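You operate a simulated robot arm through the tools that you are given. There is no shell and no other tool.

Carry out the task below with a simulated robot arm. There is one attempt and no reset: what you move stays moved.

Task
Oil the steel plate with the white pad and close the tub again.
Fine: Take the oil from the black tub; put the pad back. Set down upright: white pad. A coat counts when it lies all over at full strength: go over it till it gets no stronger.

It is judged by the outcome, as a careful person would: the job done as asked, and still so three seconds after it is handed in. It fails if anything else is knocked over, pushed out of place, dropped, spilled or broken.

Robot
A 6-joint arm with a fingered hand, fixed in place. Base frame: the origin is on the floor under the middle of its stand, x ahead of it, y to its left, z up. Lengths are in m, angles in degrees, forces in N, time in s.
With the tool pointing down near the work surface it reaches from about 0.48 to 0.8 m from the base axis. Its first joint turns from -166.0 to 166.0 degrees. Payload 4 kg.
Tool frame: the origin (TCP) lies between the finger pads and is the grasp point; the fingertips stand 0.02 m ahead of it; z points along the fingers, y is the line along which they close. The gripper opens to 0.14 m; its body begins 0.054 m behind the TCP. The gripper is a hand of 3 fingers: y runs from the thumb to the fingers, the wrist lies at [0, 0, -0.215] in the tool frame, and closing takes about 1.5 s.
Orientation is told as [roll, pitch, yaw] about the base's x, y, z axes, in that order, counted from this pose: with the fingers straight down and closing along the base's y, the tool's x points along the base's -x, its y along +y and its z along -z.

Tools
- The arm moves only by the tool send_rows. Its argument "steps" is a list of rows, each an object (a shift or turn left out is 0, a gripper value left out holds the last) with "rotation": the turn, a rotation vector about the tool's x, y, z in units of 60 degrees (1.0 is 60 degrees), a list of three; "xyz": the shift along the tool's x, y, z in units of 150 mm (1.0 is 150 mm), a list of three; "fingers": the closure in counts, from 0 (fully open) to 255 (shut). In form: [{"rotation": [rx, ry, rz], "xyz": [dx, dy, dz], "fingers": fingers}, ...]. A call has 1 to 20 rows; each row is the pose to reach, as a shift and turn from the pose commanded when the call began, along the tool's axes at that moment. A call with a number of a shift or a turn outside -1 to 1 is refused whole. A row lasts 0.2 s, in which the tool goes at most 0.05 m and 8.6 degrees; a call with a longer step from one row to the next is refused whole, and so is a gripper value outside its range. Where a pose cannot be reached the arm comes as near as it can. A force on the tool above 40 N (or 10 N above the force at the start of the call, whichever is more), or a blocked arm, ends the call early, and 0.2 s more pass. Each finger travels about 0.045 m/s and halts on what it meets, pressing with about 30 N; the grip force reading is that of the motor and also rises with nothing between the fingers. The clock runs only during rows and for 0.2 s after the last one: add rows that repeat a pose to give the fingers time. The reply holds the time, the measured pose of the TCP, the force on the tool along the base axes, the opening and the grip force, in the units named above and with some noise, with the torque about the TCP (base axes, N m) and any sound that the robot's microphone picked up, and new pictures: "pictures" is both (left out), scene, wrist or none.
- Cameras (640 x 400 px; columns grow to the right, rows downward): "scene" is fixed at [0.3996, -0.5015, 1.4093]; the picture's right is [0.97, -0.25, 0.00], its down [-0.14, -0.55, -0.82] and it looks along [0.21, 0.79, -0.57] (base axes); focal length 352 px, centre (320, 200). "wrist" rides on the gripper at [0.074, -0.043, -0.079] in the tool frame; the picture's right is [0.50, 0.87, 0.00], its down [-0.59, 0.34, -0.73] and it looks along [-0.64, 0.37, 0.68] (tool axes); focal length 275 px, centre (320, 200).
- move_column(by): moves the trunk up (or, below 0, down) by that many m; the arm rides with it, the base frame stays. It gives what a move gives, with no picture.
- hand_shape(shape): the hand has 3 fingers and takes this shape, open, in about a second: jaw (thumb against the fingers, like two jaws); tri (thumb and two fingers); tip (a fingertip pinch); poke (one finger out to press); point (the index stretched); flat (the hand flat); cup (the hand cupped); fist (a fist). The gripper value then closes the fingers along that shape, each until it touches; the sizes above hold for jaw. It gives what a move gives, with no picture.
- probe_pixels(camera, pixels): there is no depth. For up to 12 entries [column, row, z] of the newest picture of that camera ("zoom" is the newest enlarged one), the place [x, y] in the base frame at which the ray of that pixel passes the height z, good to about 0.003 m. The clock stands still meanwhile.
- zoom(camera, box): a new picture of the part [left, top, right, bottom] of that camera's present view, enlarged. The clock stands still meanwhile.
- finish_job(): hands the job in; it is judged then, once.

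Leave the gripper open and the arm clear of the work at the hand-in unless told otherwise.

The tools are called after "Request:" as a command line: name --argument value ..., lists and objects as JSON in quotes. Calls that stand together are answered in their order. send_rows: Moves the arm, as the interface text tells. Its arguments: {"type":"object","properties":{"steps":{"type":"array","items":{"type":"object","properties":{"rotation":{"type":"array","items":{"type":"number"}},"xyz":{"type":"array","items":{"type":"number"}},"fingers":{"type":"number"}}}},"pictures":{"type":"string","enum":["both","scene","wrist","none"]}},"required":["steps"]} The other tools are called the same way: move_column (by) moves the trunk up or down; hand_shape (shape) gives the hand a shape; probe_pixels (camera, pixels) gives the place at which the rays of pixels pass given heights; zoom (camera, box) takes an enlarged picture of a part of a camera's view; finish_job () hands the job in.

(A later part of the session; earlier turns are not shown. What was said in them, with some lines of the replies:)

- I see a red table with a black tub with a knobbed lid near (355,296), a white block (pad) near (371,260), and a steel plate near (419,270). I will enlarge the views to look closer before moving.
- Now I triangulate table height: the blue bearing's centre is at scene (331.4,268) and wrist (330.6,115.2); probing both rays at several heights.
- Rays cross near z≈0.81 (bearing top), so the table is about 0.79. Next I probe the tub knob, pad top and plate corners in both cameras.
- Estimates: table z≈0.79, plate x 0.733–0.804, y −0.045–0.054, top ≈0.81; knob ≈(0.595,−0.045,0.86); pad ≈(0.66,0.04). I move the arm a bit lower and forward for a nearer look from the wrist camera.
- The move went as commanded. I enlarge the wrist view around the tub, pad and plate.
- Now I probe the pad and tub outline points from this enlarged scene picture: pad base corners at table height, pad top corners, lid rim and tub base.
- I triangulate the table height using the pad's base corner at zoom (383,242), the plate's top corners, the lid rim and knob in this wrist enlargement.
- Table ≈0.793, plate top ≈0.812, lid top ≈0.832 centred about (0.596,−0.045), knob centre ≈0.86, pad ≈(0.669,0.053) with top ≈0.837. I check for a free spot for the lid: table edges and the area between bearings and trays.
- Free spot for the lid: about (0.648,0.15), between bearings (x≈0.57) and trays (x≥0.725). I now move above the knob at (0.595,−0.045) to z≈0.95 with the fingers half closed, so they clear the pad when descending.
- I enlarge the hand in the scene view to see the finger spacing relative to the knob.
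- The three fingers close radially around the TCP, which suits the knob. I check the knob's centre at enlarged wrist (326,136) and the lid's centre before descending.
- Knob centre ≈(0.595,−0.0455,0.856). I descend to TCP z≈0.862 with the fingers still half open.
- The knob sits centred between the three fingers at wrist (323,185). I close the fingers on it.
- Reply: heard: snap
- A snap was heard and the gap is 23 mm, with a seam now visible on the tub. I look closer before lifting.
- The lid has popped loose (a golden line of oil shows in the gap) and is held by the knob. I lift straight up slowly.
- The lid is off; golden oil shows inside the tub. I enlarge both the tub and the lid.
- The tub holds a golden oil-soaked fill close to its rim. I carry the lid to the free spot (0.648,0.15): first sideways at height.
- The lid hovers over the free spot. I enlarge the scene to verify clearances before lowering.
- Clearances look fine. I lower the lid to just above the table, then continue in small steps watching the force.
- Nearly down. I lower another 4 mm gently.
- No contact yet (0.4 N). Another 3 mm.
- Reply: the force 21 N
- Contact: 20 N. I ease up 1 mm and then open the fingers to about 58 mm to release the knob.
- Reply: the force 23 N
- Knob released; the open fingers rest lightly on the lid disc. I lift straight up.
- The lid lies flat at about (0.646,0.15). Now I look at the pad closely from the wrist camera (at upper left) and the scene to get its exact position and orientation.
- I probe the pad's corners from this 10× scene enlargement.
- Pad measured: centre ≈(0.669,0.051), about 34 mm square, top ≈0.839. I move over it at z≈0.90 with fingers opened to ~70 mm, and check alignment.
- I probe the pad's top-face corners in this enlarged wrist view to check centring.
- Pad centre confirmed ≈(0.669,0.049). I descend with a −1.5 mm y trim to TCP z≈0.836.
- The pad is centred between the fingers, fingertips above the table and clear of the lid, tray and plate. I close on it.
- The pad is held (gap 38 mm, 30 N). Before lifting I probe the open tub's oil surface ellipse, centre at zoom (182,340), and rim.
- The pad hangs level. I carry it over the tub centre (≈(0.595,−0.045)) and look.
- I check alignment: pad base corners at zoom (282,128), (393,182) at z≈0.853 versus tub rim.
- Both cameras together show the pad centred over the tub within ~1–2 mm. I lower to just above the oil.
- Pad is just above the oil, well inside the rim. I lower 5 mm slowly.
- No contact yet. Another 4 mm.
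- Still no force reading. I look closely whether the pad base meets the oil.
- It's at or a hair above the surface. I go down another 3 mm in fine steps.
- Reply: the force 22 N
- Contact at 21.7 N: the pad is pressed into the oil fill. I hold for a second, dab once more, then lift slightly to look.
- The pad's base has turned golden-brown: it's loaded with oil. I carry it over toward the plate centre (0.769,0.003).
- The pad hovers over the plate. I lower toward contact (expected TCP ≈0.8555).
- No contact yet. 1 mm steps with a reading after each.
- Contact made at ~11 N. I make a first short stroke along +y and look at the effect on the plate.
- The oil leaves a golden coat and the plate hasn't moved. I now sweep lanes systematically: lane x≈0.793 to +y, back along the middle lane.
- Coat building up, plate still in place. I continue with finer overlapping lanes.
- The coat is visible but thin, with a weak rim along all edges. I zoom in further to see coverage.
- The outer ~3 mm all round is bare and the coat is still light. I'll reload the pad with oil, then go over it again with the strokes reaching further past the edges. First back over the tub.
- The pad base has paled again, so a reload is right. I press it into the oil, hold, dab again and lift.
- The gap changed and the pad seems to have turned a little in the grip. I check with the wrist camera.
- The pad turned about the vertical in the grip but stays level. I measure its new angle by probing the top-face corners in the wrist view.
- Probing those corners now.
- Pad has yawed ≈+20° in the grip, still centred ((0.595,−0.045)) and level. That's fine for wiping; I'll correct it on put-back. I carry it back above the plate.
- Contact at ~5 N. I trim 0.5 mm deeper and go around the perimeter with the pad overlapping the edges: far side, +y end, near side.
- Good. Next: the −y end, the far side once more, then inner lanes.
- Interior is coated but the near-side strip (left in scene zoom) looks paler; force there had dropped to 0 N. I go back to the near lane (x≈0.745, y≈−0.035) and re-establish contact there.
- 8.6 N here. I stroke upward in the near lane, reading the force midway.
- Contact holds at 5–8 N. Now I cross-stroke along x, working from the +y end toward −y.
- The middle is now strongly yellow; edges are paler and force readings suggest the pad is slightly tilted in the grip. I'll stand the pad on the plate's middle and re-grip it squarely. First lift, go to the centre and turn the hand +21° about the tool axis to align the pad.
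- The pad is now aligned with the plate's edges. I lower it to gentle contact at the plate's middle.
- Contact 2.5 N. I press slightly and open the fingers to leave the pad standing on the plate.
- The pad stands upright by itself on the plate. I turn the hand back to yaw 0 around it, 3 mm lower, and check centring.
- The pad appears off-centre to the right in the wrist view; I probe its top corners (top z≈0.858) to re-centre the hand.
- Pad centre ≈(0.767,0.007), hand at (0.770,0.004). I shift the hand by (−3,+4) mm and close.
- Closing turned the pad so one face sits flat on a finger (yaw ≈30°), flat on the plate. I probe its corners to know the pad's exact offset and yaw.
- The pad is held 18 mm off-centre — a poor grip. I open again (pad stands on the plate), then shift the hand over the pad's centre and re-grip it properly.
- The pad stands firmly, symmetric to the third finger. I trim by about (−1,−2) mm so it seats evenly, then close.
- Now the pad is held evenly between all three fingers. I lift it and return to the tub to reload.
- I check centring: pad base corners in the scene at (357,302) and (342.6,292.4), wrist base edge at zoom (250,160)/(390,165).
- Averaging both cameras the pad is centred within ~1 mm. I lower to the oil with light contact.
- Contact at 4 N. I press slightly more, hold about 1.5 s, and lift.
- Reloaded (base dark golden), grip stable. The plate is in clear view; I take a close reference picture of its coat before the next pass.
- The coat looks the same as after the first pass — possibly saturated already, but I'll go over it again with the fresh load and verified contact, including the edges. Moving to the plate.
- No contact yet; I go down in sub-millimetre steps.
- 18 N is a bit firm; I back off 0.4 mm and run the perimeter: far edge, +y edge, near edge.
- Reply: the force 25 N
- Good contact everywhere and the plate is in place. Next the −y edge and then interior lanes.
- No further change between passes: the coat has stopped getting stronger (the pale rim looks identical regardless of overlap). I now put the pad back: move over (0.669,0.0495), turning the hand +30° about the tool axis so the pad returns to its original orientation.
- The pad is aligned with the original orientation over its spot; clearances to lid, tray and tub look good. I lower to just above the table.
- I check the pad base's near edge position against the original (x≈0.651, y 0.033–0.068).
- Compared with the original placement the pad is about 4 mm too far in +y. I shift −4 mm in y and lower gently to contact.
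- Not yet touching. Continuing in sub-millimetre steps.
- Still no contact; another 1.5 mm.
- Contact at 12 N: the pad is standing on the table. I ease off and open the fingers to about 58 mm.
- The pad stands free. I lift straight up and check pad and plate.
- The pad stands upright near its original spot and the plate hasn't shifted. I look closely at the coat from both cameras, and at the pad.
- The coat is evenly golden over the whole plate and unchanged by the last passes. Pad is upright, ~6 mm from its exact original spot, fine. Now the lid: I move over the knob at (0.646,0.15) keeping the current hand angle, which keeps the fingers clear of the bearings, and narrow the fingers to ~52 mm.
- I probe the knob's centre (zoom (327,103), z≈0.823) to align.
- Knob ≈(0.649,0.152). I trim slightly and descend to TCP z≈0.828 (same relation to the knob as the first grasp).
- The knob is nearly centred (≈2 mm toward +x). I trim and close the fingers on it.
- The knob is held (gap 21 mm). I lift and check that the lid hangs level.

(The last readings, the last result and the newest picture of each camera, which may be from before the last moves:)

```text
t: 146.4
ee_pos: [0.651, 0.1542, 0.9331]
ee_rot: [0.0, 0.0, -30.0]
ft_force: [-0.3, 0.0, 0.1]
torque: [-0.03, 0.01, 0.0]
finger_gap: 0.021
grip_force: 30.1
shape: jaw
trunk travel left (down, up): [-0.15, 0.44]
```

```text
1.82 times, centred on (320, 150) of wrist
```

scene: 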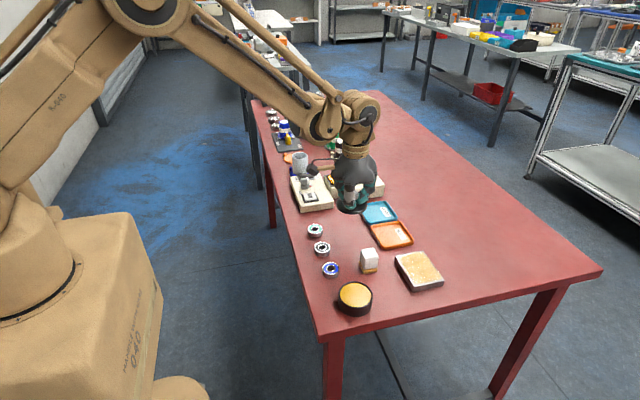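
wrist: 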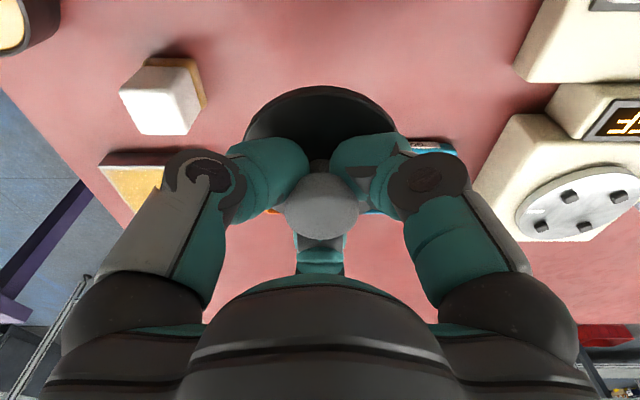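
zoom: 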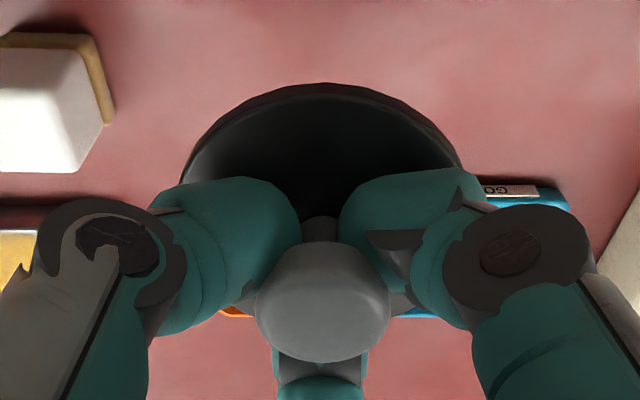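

The lid hangs level and is held like before. I carry it back over the tub (target (0.594,−0.0455)) at height.

Request:
send_rows --steps '[{"xyz": [-0.0425, -0.1655, 0]}, {"xyz": [-0.085, -0.331, 0]}, {"xyz": [-0.1275, -0.4965, 0]}, {"xyz": [-0.17, -0.662, 0]}, {"xyz": [-0.17, -0.662, 0]}]' --pictures "none"

Request:
send_rows --steps '[{"xyz": [-0.0425, -0.1655, 0]}, {"xyz": [-0.085, -0.331, 0]}, {"xyz": [-0.1275, -0.4965, 0]}, {"xyz": [-0.17, -0.662, 0]}, {"xyz": [-0.17, -0.662, 0.15]}, {"xyz": [-0.17, -0.662, 0.3]}, {"xyz": [-0.17, -0.662, 0.3]}]' --pictures "both"

Request:
zoom --camera "scene" --box '[310, 230, 410, 330]'

Request:
zoom --camera "wrist" --box '[160, 20, 480, 240]'

```text
t: 147.6
ee_pos: [0.6242, 0.0547, 0.932]
ee_rot: [0.1, 0.0, -30.0]
ft_force: [0.2, 0.1, -0.3]
torque: [0.01, 0.0, 0.04]
finger_gap: 0.021
grip_force: 30.1
shape: jaw
trunk travel left (down, up): [-0.15, 0.44]
```

```text
t: 149.2
ee_pos: [0.5942, -0.0459, 0.8877]
ee_rot: [0.1, 0.0, -30.0]
ft_force: [-0.2, -0.6, -0.3]
torque: [0.0, 0.01, 0.0]
finger_gap: 0.0209
grip_force: 30.2
shape: jaw
trunk travel left (down, up): [-0.15, 0.44]
```

scene: 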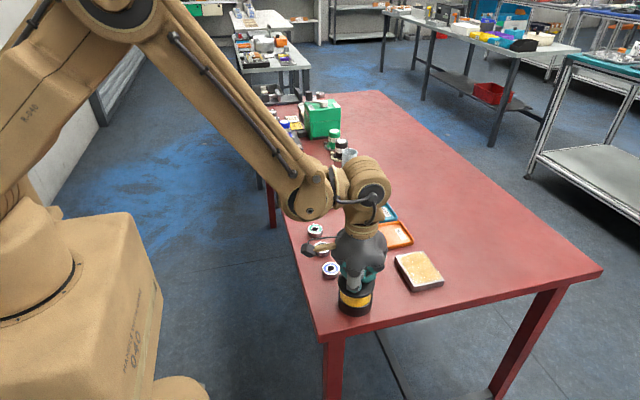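
wrist: 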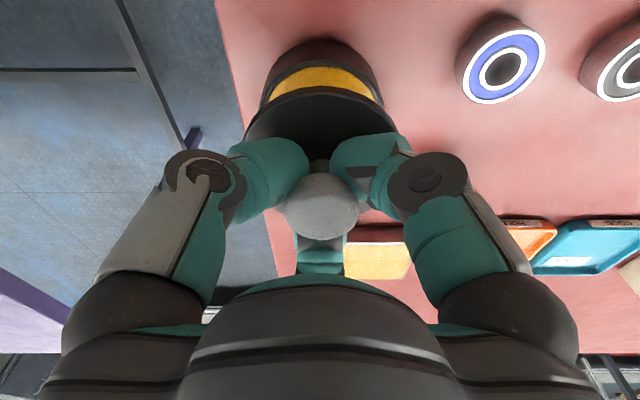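

```text
4.00 times, centred on (360, 280) of scene
```

zoom: 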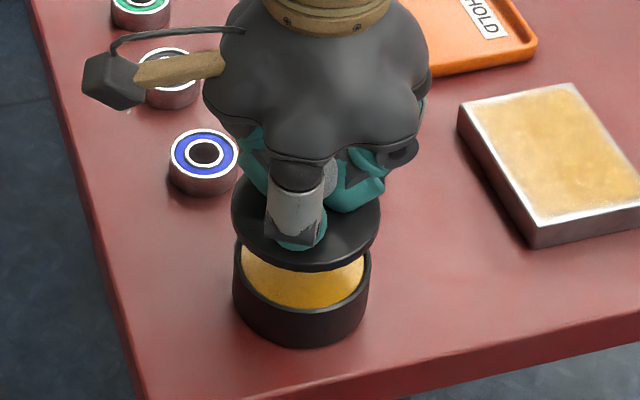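

```text
1.82 times, centred on (320, 130) of wrist
```

zoom: 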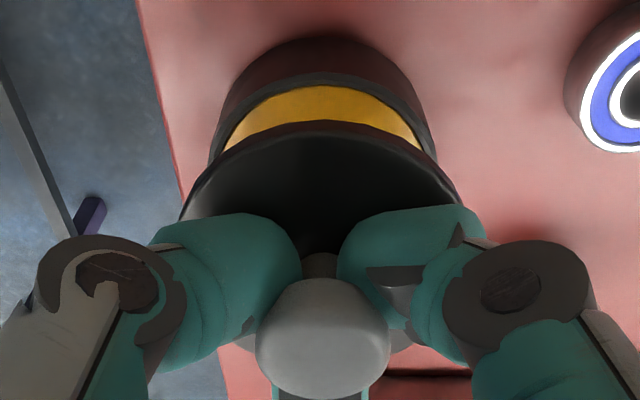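

The lid is aligned over the tub in both views (centres within ~1 mm). I lower toward the rim.

Request:
send_rows --steps '[{"xyz": [0, 0, 0.06]}, {"xyz": [0, 0, 0.12]}, {"xyz": [0, 0, 0.16]}, {"xyz": [0, 0, 0.175]}, {"xyz": [0, 0, 0.175]}]' --pictures "both"

Request:
zoom --camera "scene" --box '[320, 250, 400, 320]'

Request:
zoom --camera "wrist" --box '[200, 20, 440, 200]'

```text
t: 150.4
ee_pos: [0.5959, -0.0456, 0.8608]
ee_rot: [0.0, 0.1, -30.0]
ft_force: [0.6, -0.1, -0.5]
torque: [0.01, 0.0, 0.01]
finger_gap: 0.021
grip_force: 29.9
shape: jaw
trunk travel left (down, up): [-0.15, 0.44]
```

scene: 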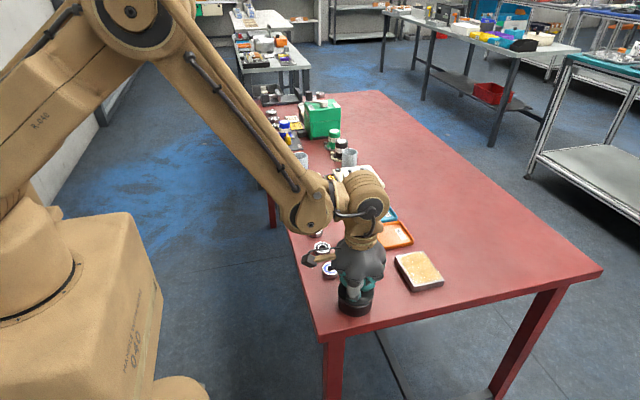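
wrist: 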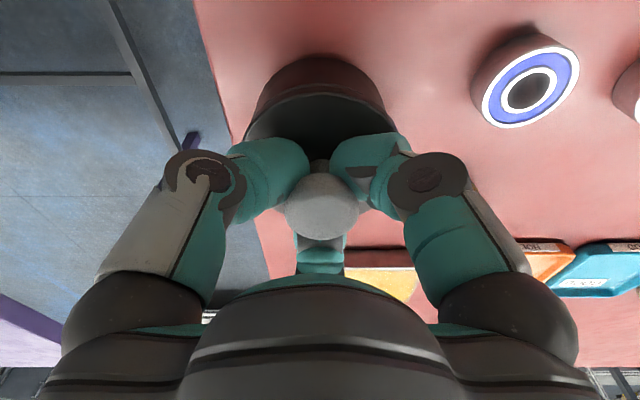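

```text
5.71 times, centred on (360, 285) of scene
```

zoom: 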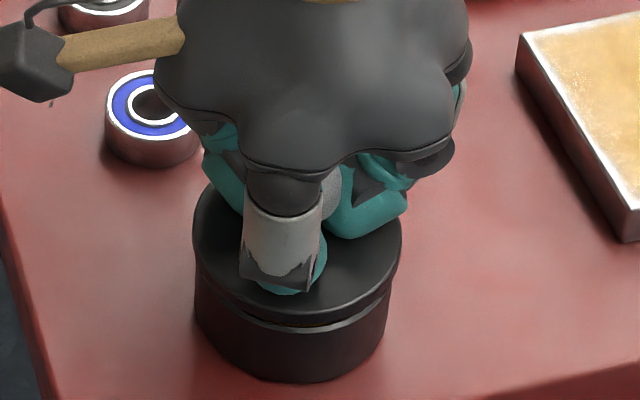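

```text
2.22 times, centred on (320, 110) of wrist
```

zoom: 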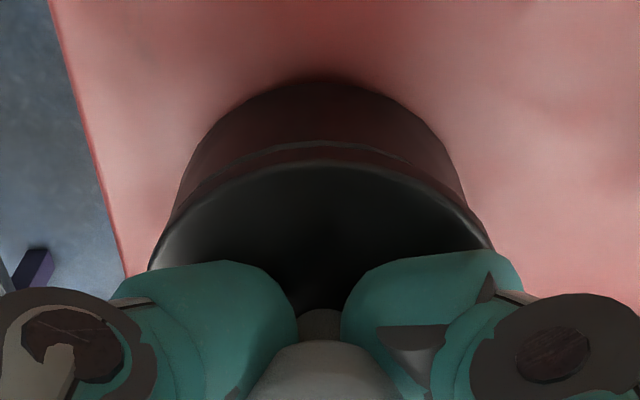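

The lid is about 1–2 mm above the rim and aligned. I lower in small steps watching the force.

Request:
send_rows --steps '[{"xyz": [0, 0, 0.007]}, {"xyz": [0, 0, 0.014]}, {"xyz": [0, 0, 0.014]}]' --pictures "none"

Request:
send_rows --steps '[{"xyz": [0, 0, 0.007]}, {"xyz": [0, 0, 0.01]}, {"xyz": [0, 0, 0.01]}]' --pictures "none"

```text
t: 151.2
ee_pos: [0.5944, -0.0458, 0.8594]
ee_rot: [0.0, 0.0, -30.0]
ft_force: [0.7, 0.7, -0.5]
torque: [0.01, 0.01, 0.0]
finger_gap: 0.0208
grip_force: 29.5
shape: jaw
trunk travel left (down, up): [-0.15, 0.44]
```

```text
t: 152.0
ee_pos: [0.595, -0.0442, 0.858]
ee_rot: [0.0, 0.0, -30.0]
ft_force: [0.7, -0.1, 0.3]
torque: [-0.01, -0.02, -0.01]
finger_gap: 0.021
grip_force: 29.9
shape: jaw
trunk travel left (down, up): [-0.15, 0.44]
```

Request:
send_rows --steps '[{"xyz": [0, 0, 0.007]}, {"xyz": [0, 0, 0.013]}, {"xyz": [0, 0, 0.013]}]' --pictures "none"

Request:
send_rows --steps '[{"xyz": [0, 0, 0.007]}, {"xyz": [0, 0, 0.01]}, {"xyz": [0, 0, 0.01]}]' --pictures "both"

Request:
zoom --camera "scene" --box '[320, 250, 400, 320]'

```text
t: 152.8
ee_pos: [0.5952, -0.045, 0.8566]
ee_rot: [0.0, 0.0, -30.0]
ft_force: [0.4, 0.5, 0.4]
torque: [-0.03, 0.02, -0.05]
finger_gap: 0.0208
grip_force: 30.0
shape: jaw
trunk travel left (down, up): [-0.15, 0.44]
```

```text
t: 153.6
ee_pos: [0.5954, -0.0448, 0.8546]
ee_rot: [0.0, 0.0, -30.1]
ft_force: [0.1, 0.7, 0.7]
torque: [0.02, 0.06, 0.0]
finger_gap: 0.0211
grip_force: 30.1
shape: jaw
trunk travel left (down, up): [-0.15, 0.44]
```

scene: 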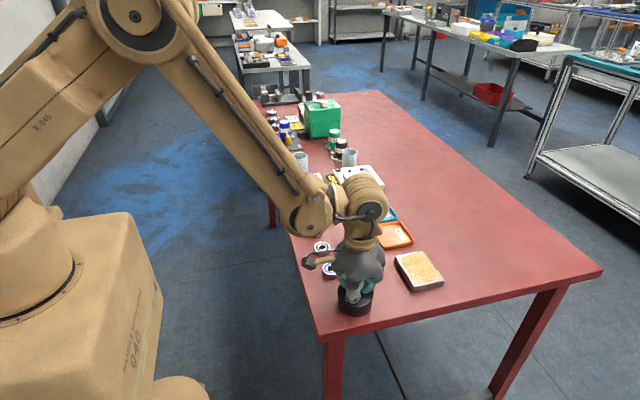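
wrist: 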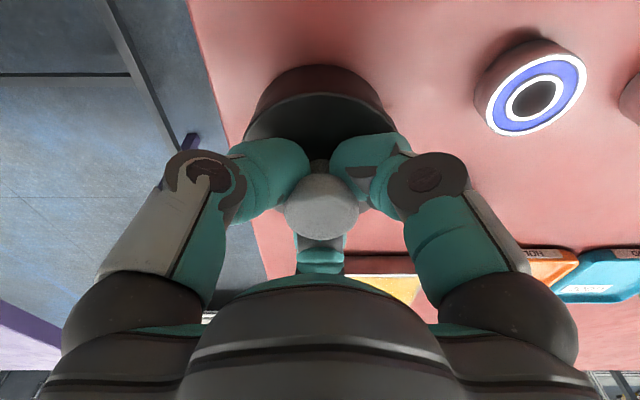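

```text
5.71 times, centred on (360, 285) of scene
```

zoom: 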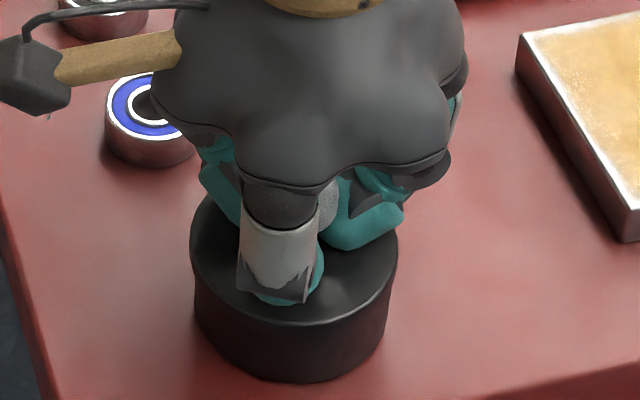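

The gap has closed visually; still no force. Continuing in small steps to seat and snap it.

Request:
send_rows --steps '[{"xyz": [0, 0, 0.006]}, {"xyz": [0, 0, 0.01]}, {"xyz": [0, 0, 0.01]}]' --pictures "none"

Request:
send_rows --steps '[{"xyz": [0, 0, 0.006]}, {"xyz": [0, 0, 0.01]}, {"xyz": [0, 0, 0.01]}]' --pictures "none"

```text
t: 154.4
ee_pos: [0.5948, -0.0457, 0.8542]
ee_rot: [-0.1, 0.0, -30.0]
ft_force: [4.6, -0.2, 14.3]
torque: [-0.19, 0.38, 0.04]
finger_gap: 0.0212
grip_force: 29.7
shape: jaw
trunk travel left (down, up): [-0.15, 0.44]
```

```text
t: 155.2
ee_pos: [0.5936, -0.0451, 0.8529]
ee_rot: [0.0, -0.1, -30.0]
ft_force: [0.1, -0.6, 18.7]
torque: [-0.09, 0.19, 0.0]
finger_gap: 0.0219
grip_force: 30.2
shape: jaw
trunk travel left (down, up): [-0.15, 0.44]
```

Contact, 19 N. I press a bit more to snap it home, listening.

Request:
send_rows --steps '[{"xyz": [0, 0, 0.005]}, {"xyz": [0, 0, 0.01]}, {"xyz": [0, 0, 0.01]}]' --pictures "none"

```text
t: 155.8
ee_pos: [0.5929, -0.0447, 0.8523]
ee_rot: [0.0, -0.3, -29.9]
ft_force: [0.2, 0.0, 25.8]
torque: [-0.1, 0.2, 0.01]
finger_gap: 0.0224
grip_force: 30.1
shape: jaw
trunk travel left (down, up): [-0.15, 0.44]
stopped in row 3: the force on the tool passed its limit at 41 N (the readings are from after the stop); the commanded pose is now the measured one
```

The call stopped at 41 N without a snap sound. I look at the lid.

Request:
zoom --camera "scene" --box '[325, 260, 395, 320]'

Request:
zoom --camera "wrist" --box '[220, 40, 420, 240]'

```text
6.67 times, centred on (360, 290) of scene
```

zoom: 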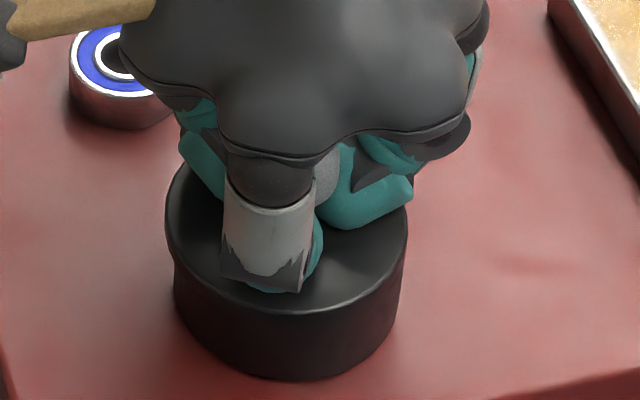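

```text
2.00 times, centred on (320, 140) of wrist
```

zoom: 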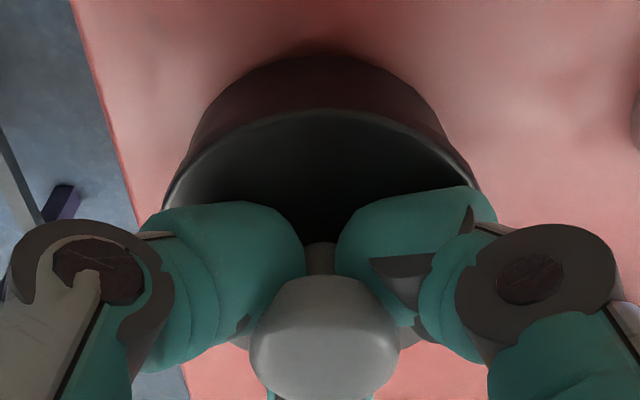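

Compared with the original closed picture the lid sits ~2–3 mm toward −x. I raise 3 mm, shift +3 mm in x, and lower again.

Request:
send_rows --steps '[{"xyz": [0, 0, -0.012]}, {"xyz": [0, 0, -0.025]}, {"xyz": [-0.0173, 0.01, -0.025]}, {"xyz": [-0.0173, 0.01, -0.025]}]' --pictures "both"

Request:
zoom --camera "scene" --box '[325, 260, 395, 320]'

Request:
zoom --camera "wrist" --box '[220, 40, 420, 240]'

```text
t: 156.8
ee_pos: [0.5979, -0.0452, 0.8543]
ee_rot: [-0.1, 0.0, -29.9]
ft_force: [0.0, 0.0, -0.5]
torque: [0.01, 0.04, 0.02]
finger_gap: 0.022
grip_force: 30.2
shape: jaw
trunk travel left (down, up): [-0.15, 0.44]
```

scene: 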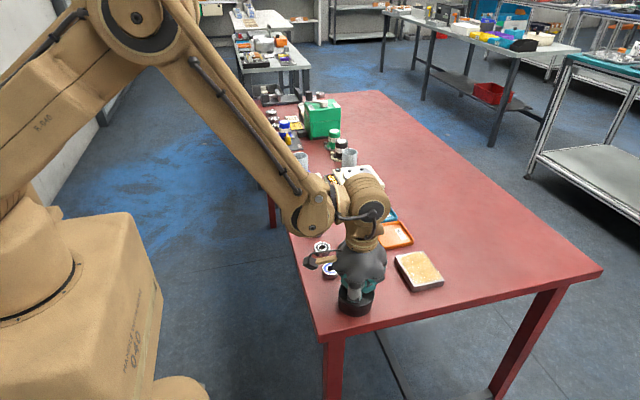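
wrist: 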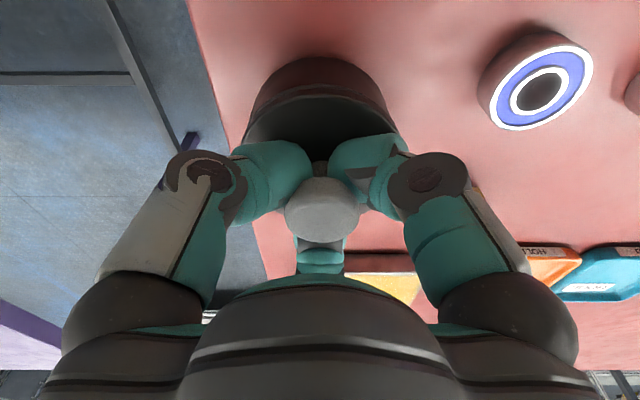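

```text
6.67 times, centred on (360, 290) of scene
```

zoom: 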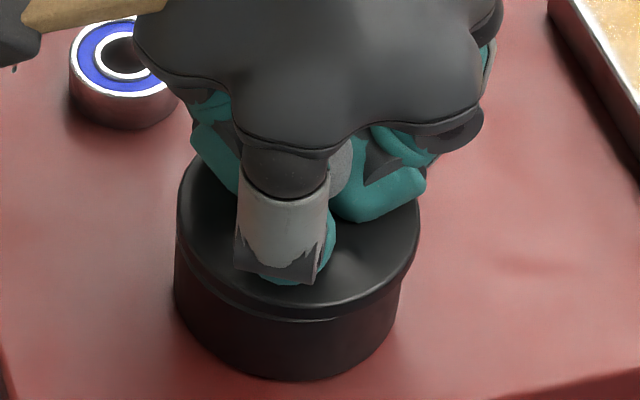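

```text
2.00 times, centred on (320, 140) of wrist
```

zoom: 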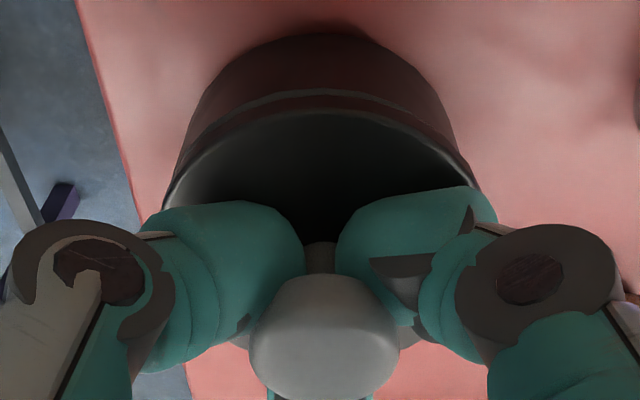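

Now it's ~2 mm too far in +x. I shift (−2,−1) mm and lower to contact again.

Request:
send_rows --steps '[{"xyz": [0.0082, -0.0124, 0]}, {"xyz": [0.0082, -0.0124, 0]}]' --pictures "scene"

Request:
zoom --camera "scene" --box '[325, 260, 395, 320]'

Request:
zoom --camera "wrist" --box '[220, 40, 420, 240]'

```text
t: 157.4
ee_pos: [0.5955, -0.0463, 0.8554]
ee_rot: [0.0, 0.0, -30.0]
ft_force: [-0.5, -0.7, -0.5]
torque: [0.01, 0.01, 0.02]
finger_gap: 0.0222
grip_force: 29.6
shape: jaw
trunk travel left (down, up): [-0.15, 0.44]
```

scene: 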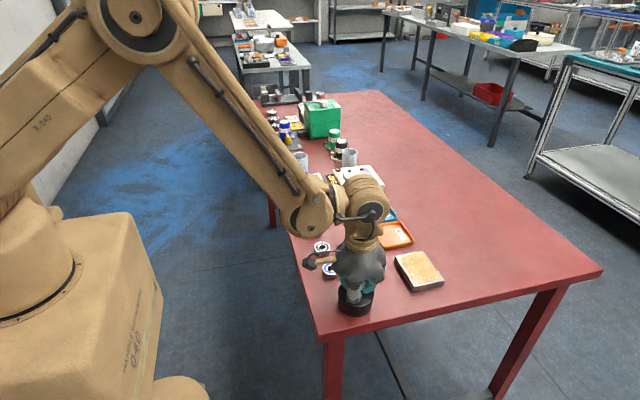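

```text
6.67 times, centred on (360, 290) of scene
```

zoom: 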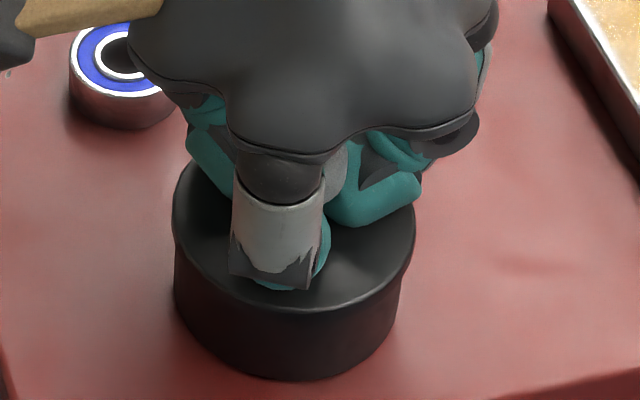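

```text
2.00 times, centred on (320, 140) of wrist
```

zoom: 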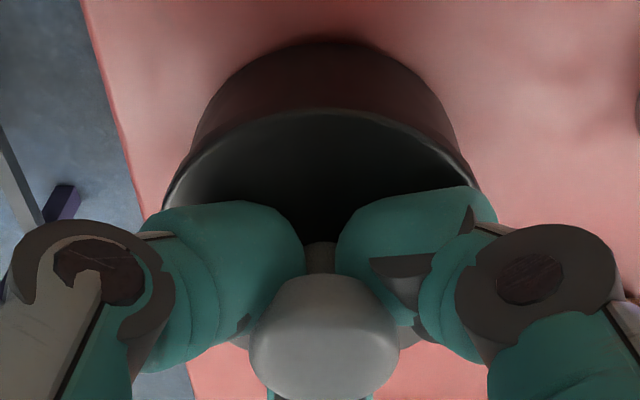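

Overhang now matches the original closed picture (left +2, right +13 px). I press down in small steps.

Request:
send_rows --steps '[{"xyz": [0, 0, 0.007]}, {"xyz": [0, 0, 0.013]}, {"xyz": [0, 0, 0.013]}]' --pictures "none"

Request:
send_rows --steps '[{"xyz": [0, 0, 0.005]}, {"xyz": [0, 0, 0.008]}, {"xyz": [0, 0, 0.008]}]' --pictures "none"

```text
t: 158.2
ee_pos: [0.5953, -0.0461, 0.8524]
ee_rot: [0.0, -0.1, -30.0]
ft_force: [-0.2, 0.8, 1.7]
torque: [-0.04, 0.05, 0.01]
finger_gap: 0.0219
grip_force: 30.5
shape: jaw
trunk travel left (down, up): [-0.15, 0.44]
```

```text
t: 159.0
ee_pos: [0.5956, -0.0463, 0.852]
ee_rot: [0.0, -0.1, -30.0]
ft_force: [6.1, -3.8, 20.0]
torque: [-0.22, 0.07, 0.1]
finger_gap: 0.0224
grip_force: 29.7
shape: jaw
trunk travel left (down, up): [-0.15, 0.44]
```

20 N, lid on the rim. I press a little harder in 0.3 mm steps.

Request:
send_rows --steps '[{"xyz": [0, 0, 0.003]}, {"xyz": [0, 0, 0.005]}, {"xyz": [0, 0, 0.005]}]' --pictures "none"

Request:
zoom --camera "scene" --box '[325, 260, 395, 320]'

```text
t: 159.5
ee_pos: [0.5963, -0.0461, 0.8524]
ee_rot: [0.1, -0.2, -30.0]
ft_force: [2.6, -2.3, 25.1]
torque: [-0.15, 0.18, 0.03]
finger_gap: 0.0225
grip_force: 30.4
shape: jaw
trunk travel left (down, up): [-0.15, 0.44]
stopped in row 2: the force on the tool passed its limit at 43 N (the readings are from after the stop); the commanded pose is now the measured one
```

```text
6.67 times, centred on (360, 290) of scene
```

zoom: 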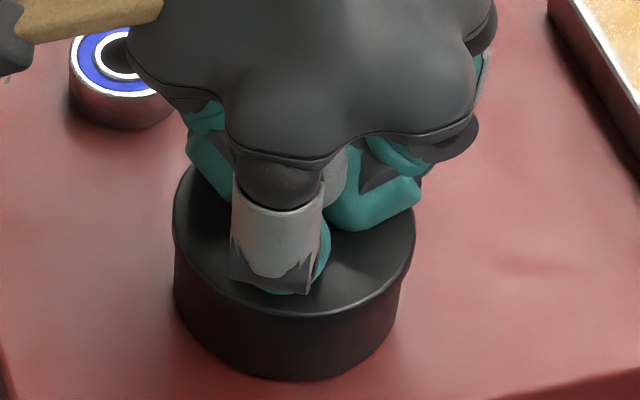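

No snap, but the lid now sits at the same height as in the original picture (10 px from top edge to tub bottom). I ease off slightly and open the fingers.

Request:
send_rows --steps '[{"xyz": [0, 0, -0.004]}, {"xyz": [0, 0, -0.004], "fingers": 225}, {"xyz": [0, 0, -0.006], "fingers": 200}, {"xyz": [0, 0, -0.01], "fingers": 175}, {"xyz": [0, 0, -0.01], "fingers": 150}, {"xyz": [0, 0, -0.01], "fingers": 150}, {"xyz": [0, 0, -0.01], "fingers": 150}]' --pictures "both"

Request:
zoom --camera "scene" --box '[325, 260, 395, 320]'

Request:
zoom --camera "wrist" --box '[220, 40, 420, 240]'

```text
t: 161.1
ee_pos: [0.5955, -0.045, 0.8535]
ee_rot: [0.0, -0.2, -30.0]
ft_force: [3.3, 4.5, 28.5]
torque: [-0.12, 0.04, 0.01]
finger_gap: 0.054
grip_force: 0.0
shape: jaw
trunk travel left (down, up): [-0.15, 0.44]
```

scene: 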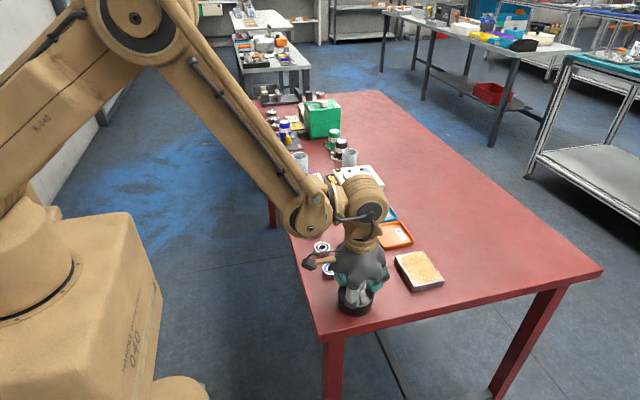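
wrist: 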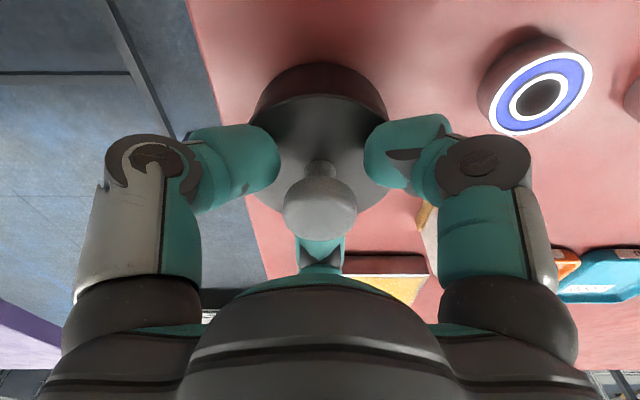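

```text
6.67 times, centred on (360, 290) of scene
```

zoom: 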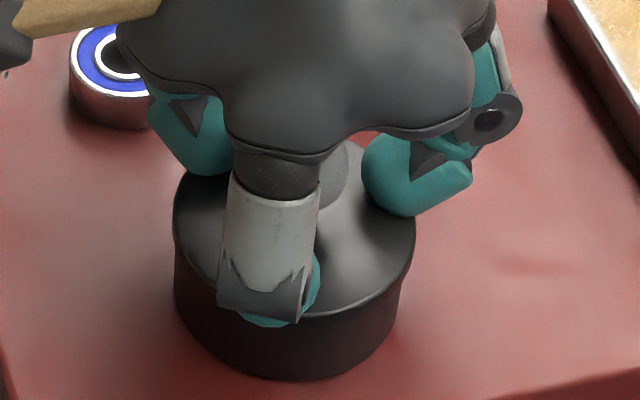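

```text
2.00 times, centred on (320, 140) of wrist
```

zoom: 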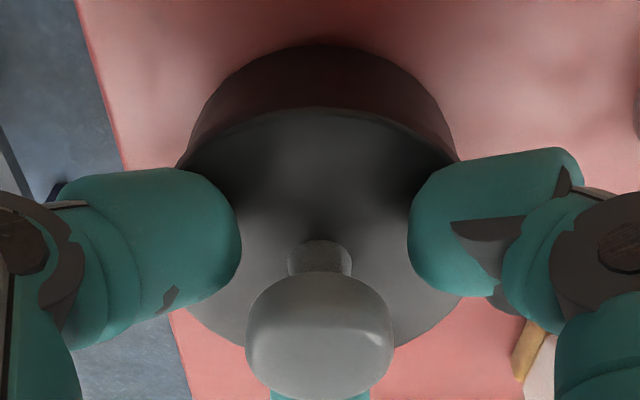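

The fingers are open and press evenly on the lid disc (28 N). I lift straight up and inspect the closed tub.

Request:
send_rows --steps '[{"xyz": [0, 0, -0.03]}, {"xyz": [0, 0, -0.12]}, {"xyz": [0, 0, -0.27]}, {"xyz": [0, 0, -0.42]}, {"xyz": [0, 0, -0.6]}, {"xyz": [0, 0, -0.75]}, {"xyz": [0, 0, -0.75]}]' --pictures "both"

Request:
zoom --camera "scene" --box '[320, 240, 400, 320]'

Request:
zoom --camera "wrist" --box '[220, 0, 420, 180]'

```text
t: 162.7
ee_pos: [0.5975, -0.0455, 0.9657]
ee_rot: [-0.1, -0.1, -30.0]
ft_force: [0.2, -0.1, -0.5]
torque: [0.0, -0.02, -0.01]
finger_gap: 0.0576
grip_force: 0.0
shape: jaw
trunk travel left (down, up): [-0.15, 0.44]
heard: snap
```

scene: 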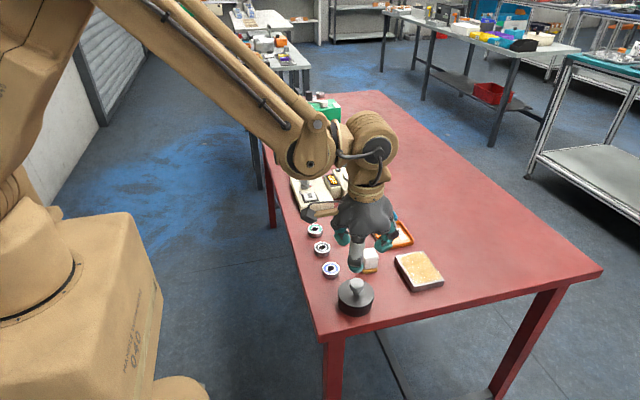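
wrist: 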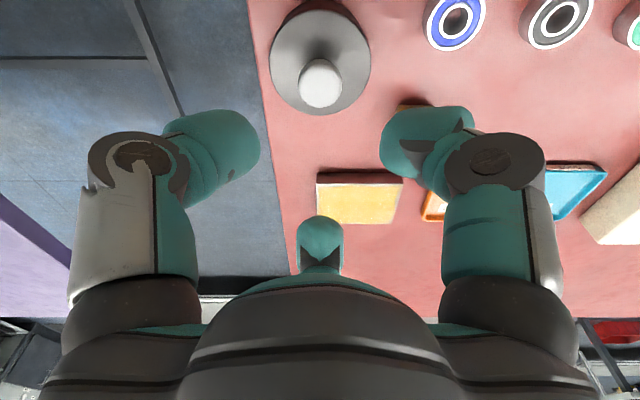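

```text
5.00 times, centred on (360, 280) of scene
```

zoom: 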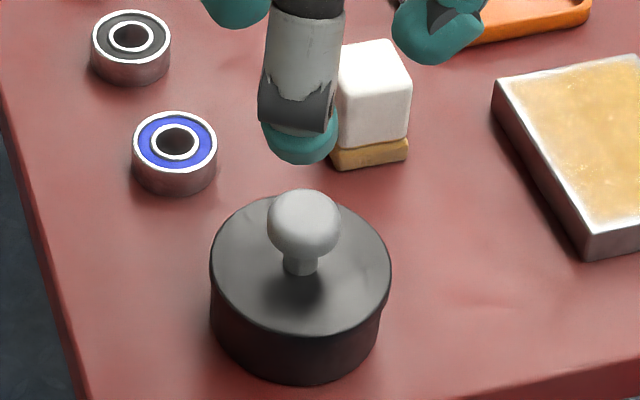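

```text
2.22 times, centred on (320, 90) of wrist
```

zoom: 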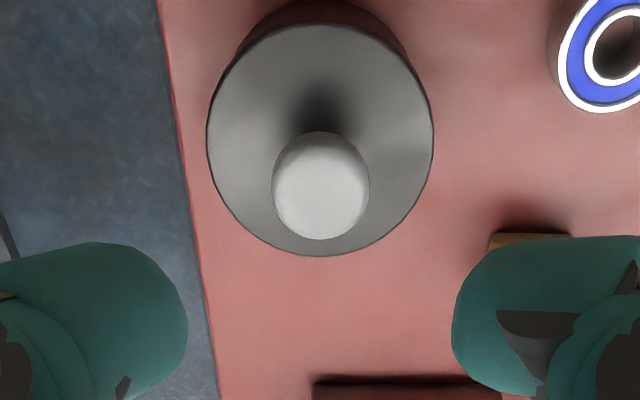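

A snap was heard as the lid settled; its outline (209–391 px) and knob match the original closed picture, so the tub is closed. Now I open the hand fully and move to where the wrist camera views the plate directly, to double-check the coat.

Request:
send_rows --steps '[{"xyz": [-0.02, 0.13, 0], "fingers": 80}, {"xyz": [-0.04, 0.27, 0], "fingers": 40}, {"xyz": [-0.061, 0.408, 0], "fingers": 0}, {"xyz": [-0.061, 0.408, 0], "fingers": 0}, {"xyz": [-0.061, 0.408, 0], "fingers": 0}, {"xyz": [-0.061, 0.408, 0], "fingers": 0}]' --pictures "both"

Request:
zoom --camera "wrist" --box '[240, 80, 400, 220]'

Request:
zoom --camera "scene" --box '[392, 246, 446, 292]'

```text
t: 164.1
ee_pos: [0.6355, 0.0023, 0.9645]
ee_rot: [-0.1, -0.1, -30.0]
ft_force: [0.0, 0.1, 0.4]
torque: [-0.01, 0.05, 0.01]
finger_gap: 0.14
grip_force: 0.1
shape: jaw
trunk travel left (down, up): [-0.15, 0.44]
```

scene: 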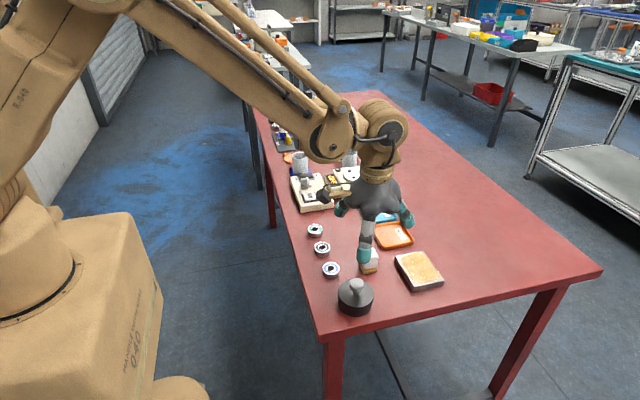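
wrist: 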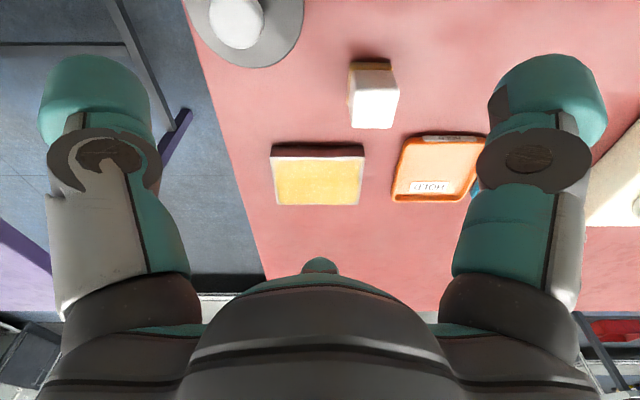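

```text
2.86 times, centred on (320, 150) of wrist
```

zoom: 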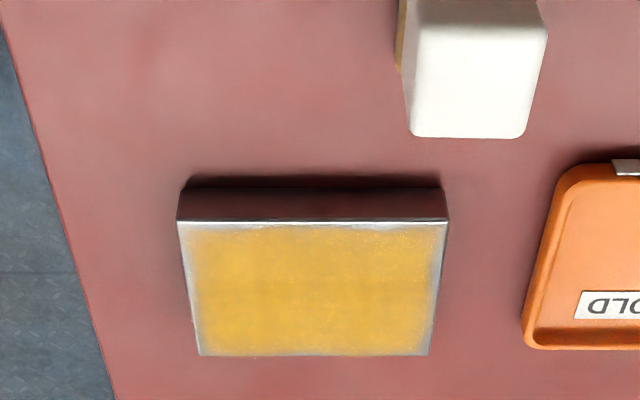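

```text
8.70 times, centred on (419, 269) of scene
```

zoom: 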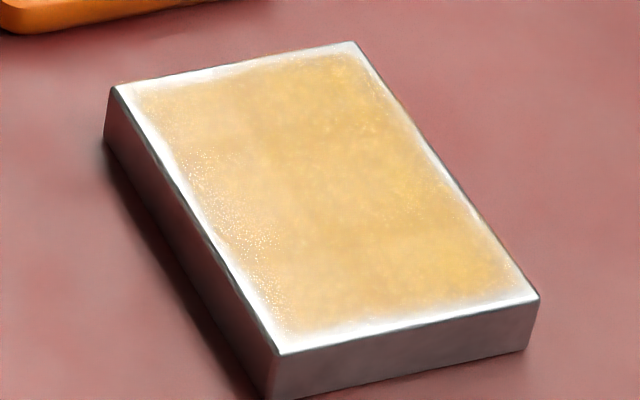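

Coat looks even. One more closer look at the plate's corners in the wrist view.

Request:
zoom --camera "wrist" --box '[262, 135, 372, 212]'

Request:
zoom --camera "scene" --box '[290, 180, 460, 320]'

```text
5.19 times, centred on (317, 174) of wrist
```

zoom: 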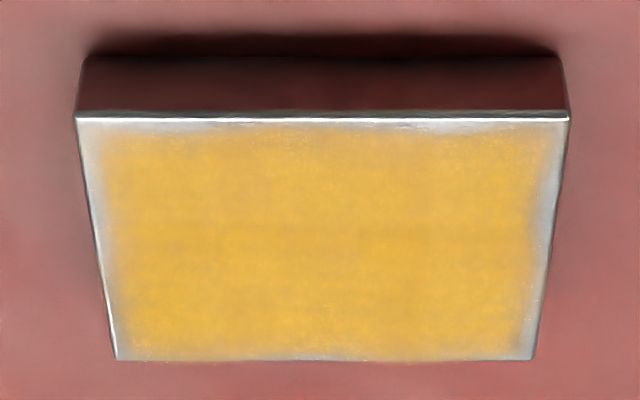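

```text
2.86 times, centred on (375, 250) of scene
```

zoom: 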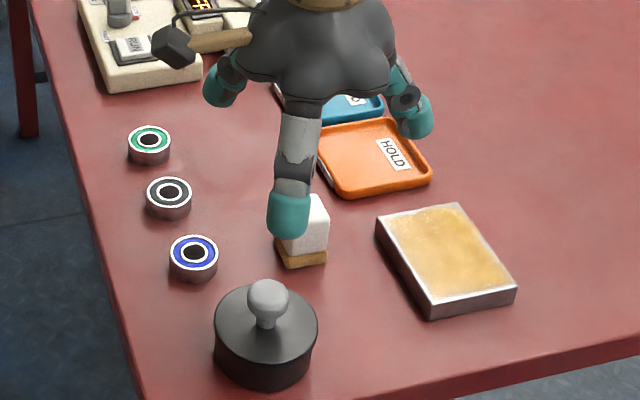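

The coat is even over the plate, the tub is closed with its lid in the original position, the pad stands upright at its spot, and bearings and trays are where they were. I raise the open hand well clear of the work.

Request:
send_rows --steps '[{"xyz": [0, 0, -0.2]}, {"xyz": [0, 0, -0.45]}, {"xyz": [0, 0, -0.7]}, {"xyz": [0.1, 0, -0.95]}, {"xyz": [0.3, 0, -1.0]}, {"xyz": [0.5, 0, -1.0]}, {"xyz": [0.5, 0, -1.0]}]' --pictures "both"

Request:
zoom --camera "scene" --box '[290, 180, 460, 320]'

```text
t: 165.7
ee_pos: [0.5712, 0.0404, 1.1141]
ee_rot: [-0.1, -0.1, -30.0]
ft_force: [0.2, 0.3, -0.3]
torque: [-0.01, -0.01, -0.02]
finger_gap: 0.1395
grip_force: 0.1
shape: jaw
trunk travel left (down, up): [-0.15, 0.44]
```

scene: 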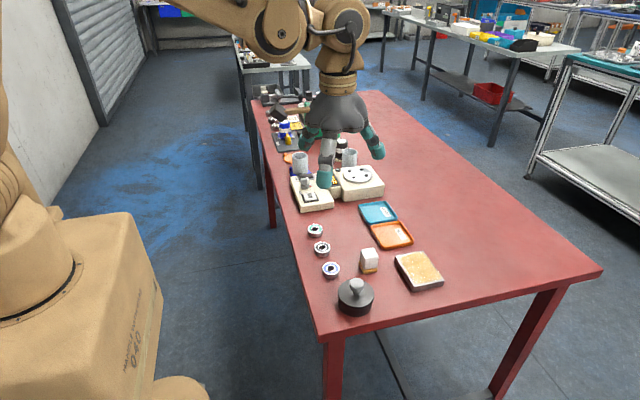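
wrist: 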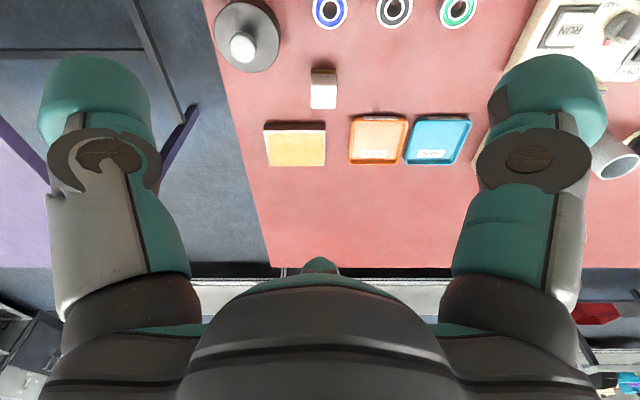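

```text
2.86 times, centred on (375, 250) of scene
```

zoom: 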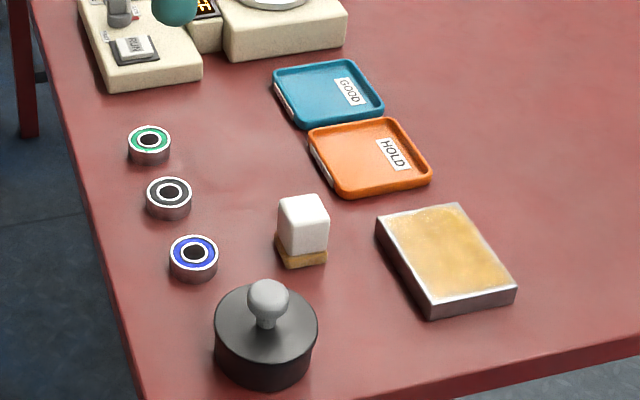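

Everything is in order: the plate is coated, the tub is closed, the pad stands upright in its place, the gripper is open and the arm is clear. I hand in the job.

Request:
finish_job

```text
The job is handed in.
```

I oiled the steel plate with the white pad, put the pad back, closed the black tub, and handed the job in. I haven't seen the judge's result.

- **Plate:** The coat is even and golden, and repeat passes with fresh oil made it no stronger. A pale rim of a few millimetres shows along the edges. It stayed the same even when the pad overlapped the edges, so I took it for how the coat is drawn rather than bare metal, but I couldn't confirm that.
- **Pad:** It stands upright about 6 mm from its original spot. Mid-job it turned in the grip, so I stood it on the plate twice and re-gripped it.
- **Tub:** The lid is back on and matches its original position in the pictures. It didn't snap when I pressed it down to about 43 N; the snap came as I lifted the hand away.
- **Everything else:** The bearings, trays and plate are where they were, and I saw no oil on the table. The gripper is open and the arm is clear.
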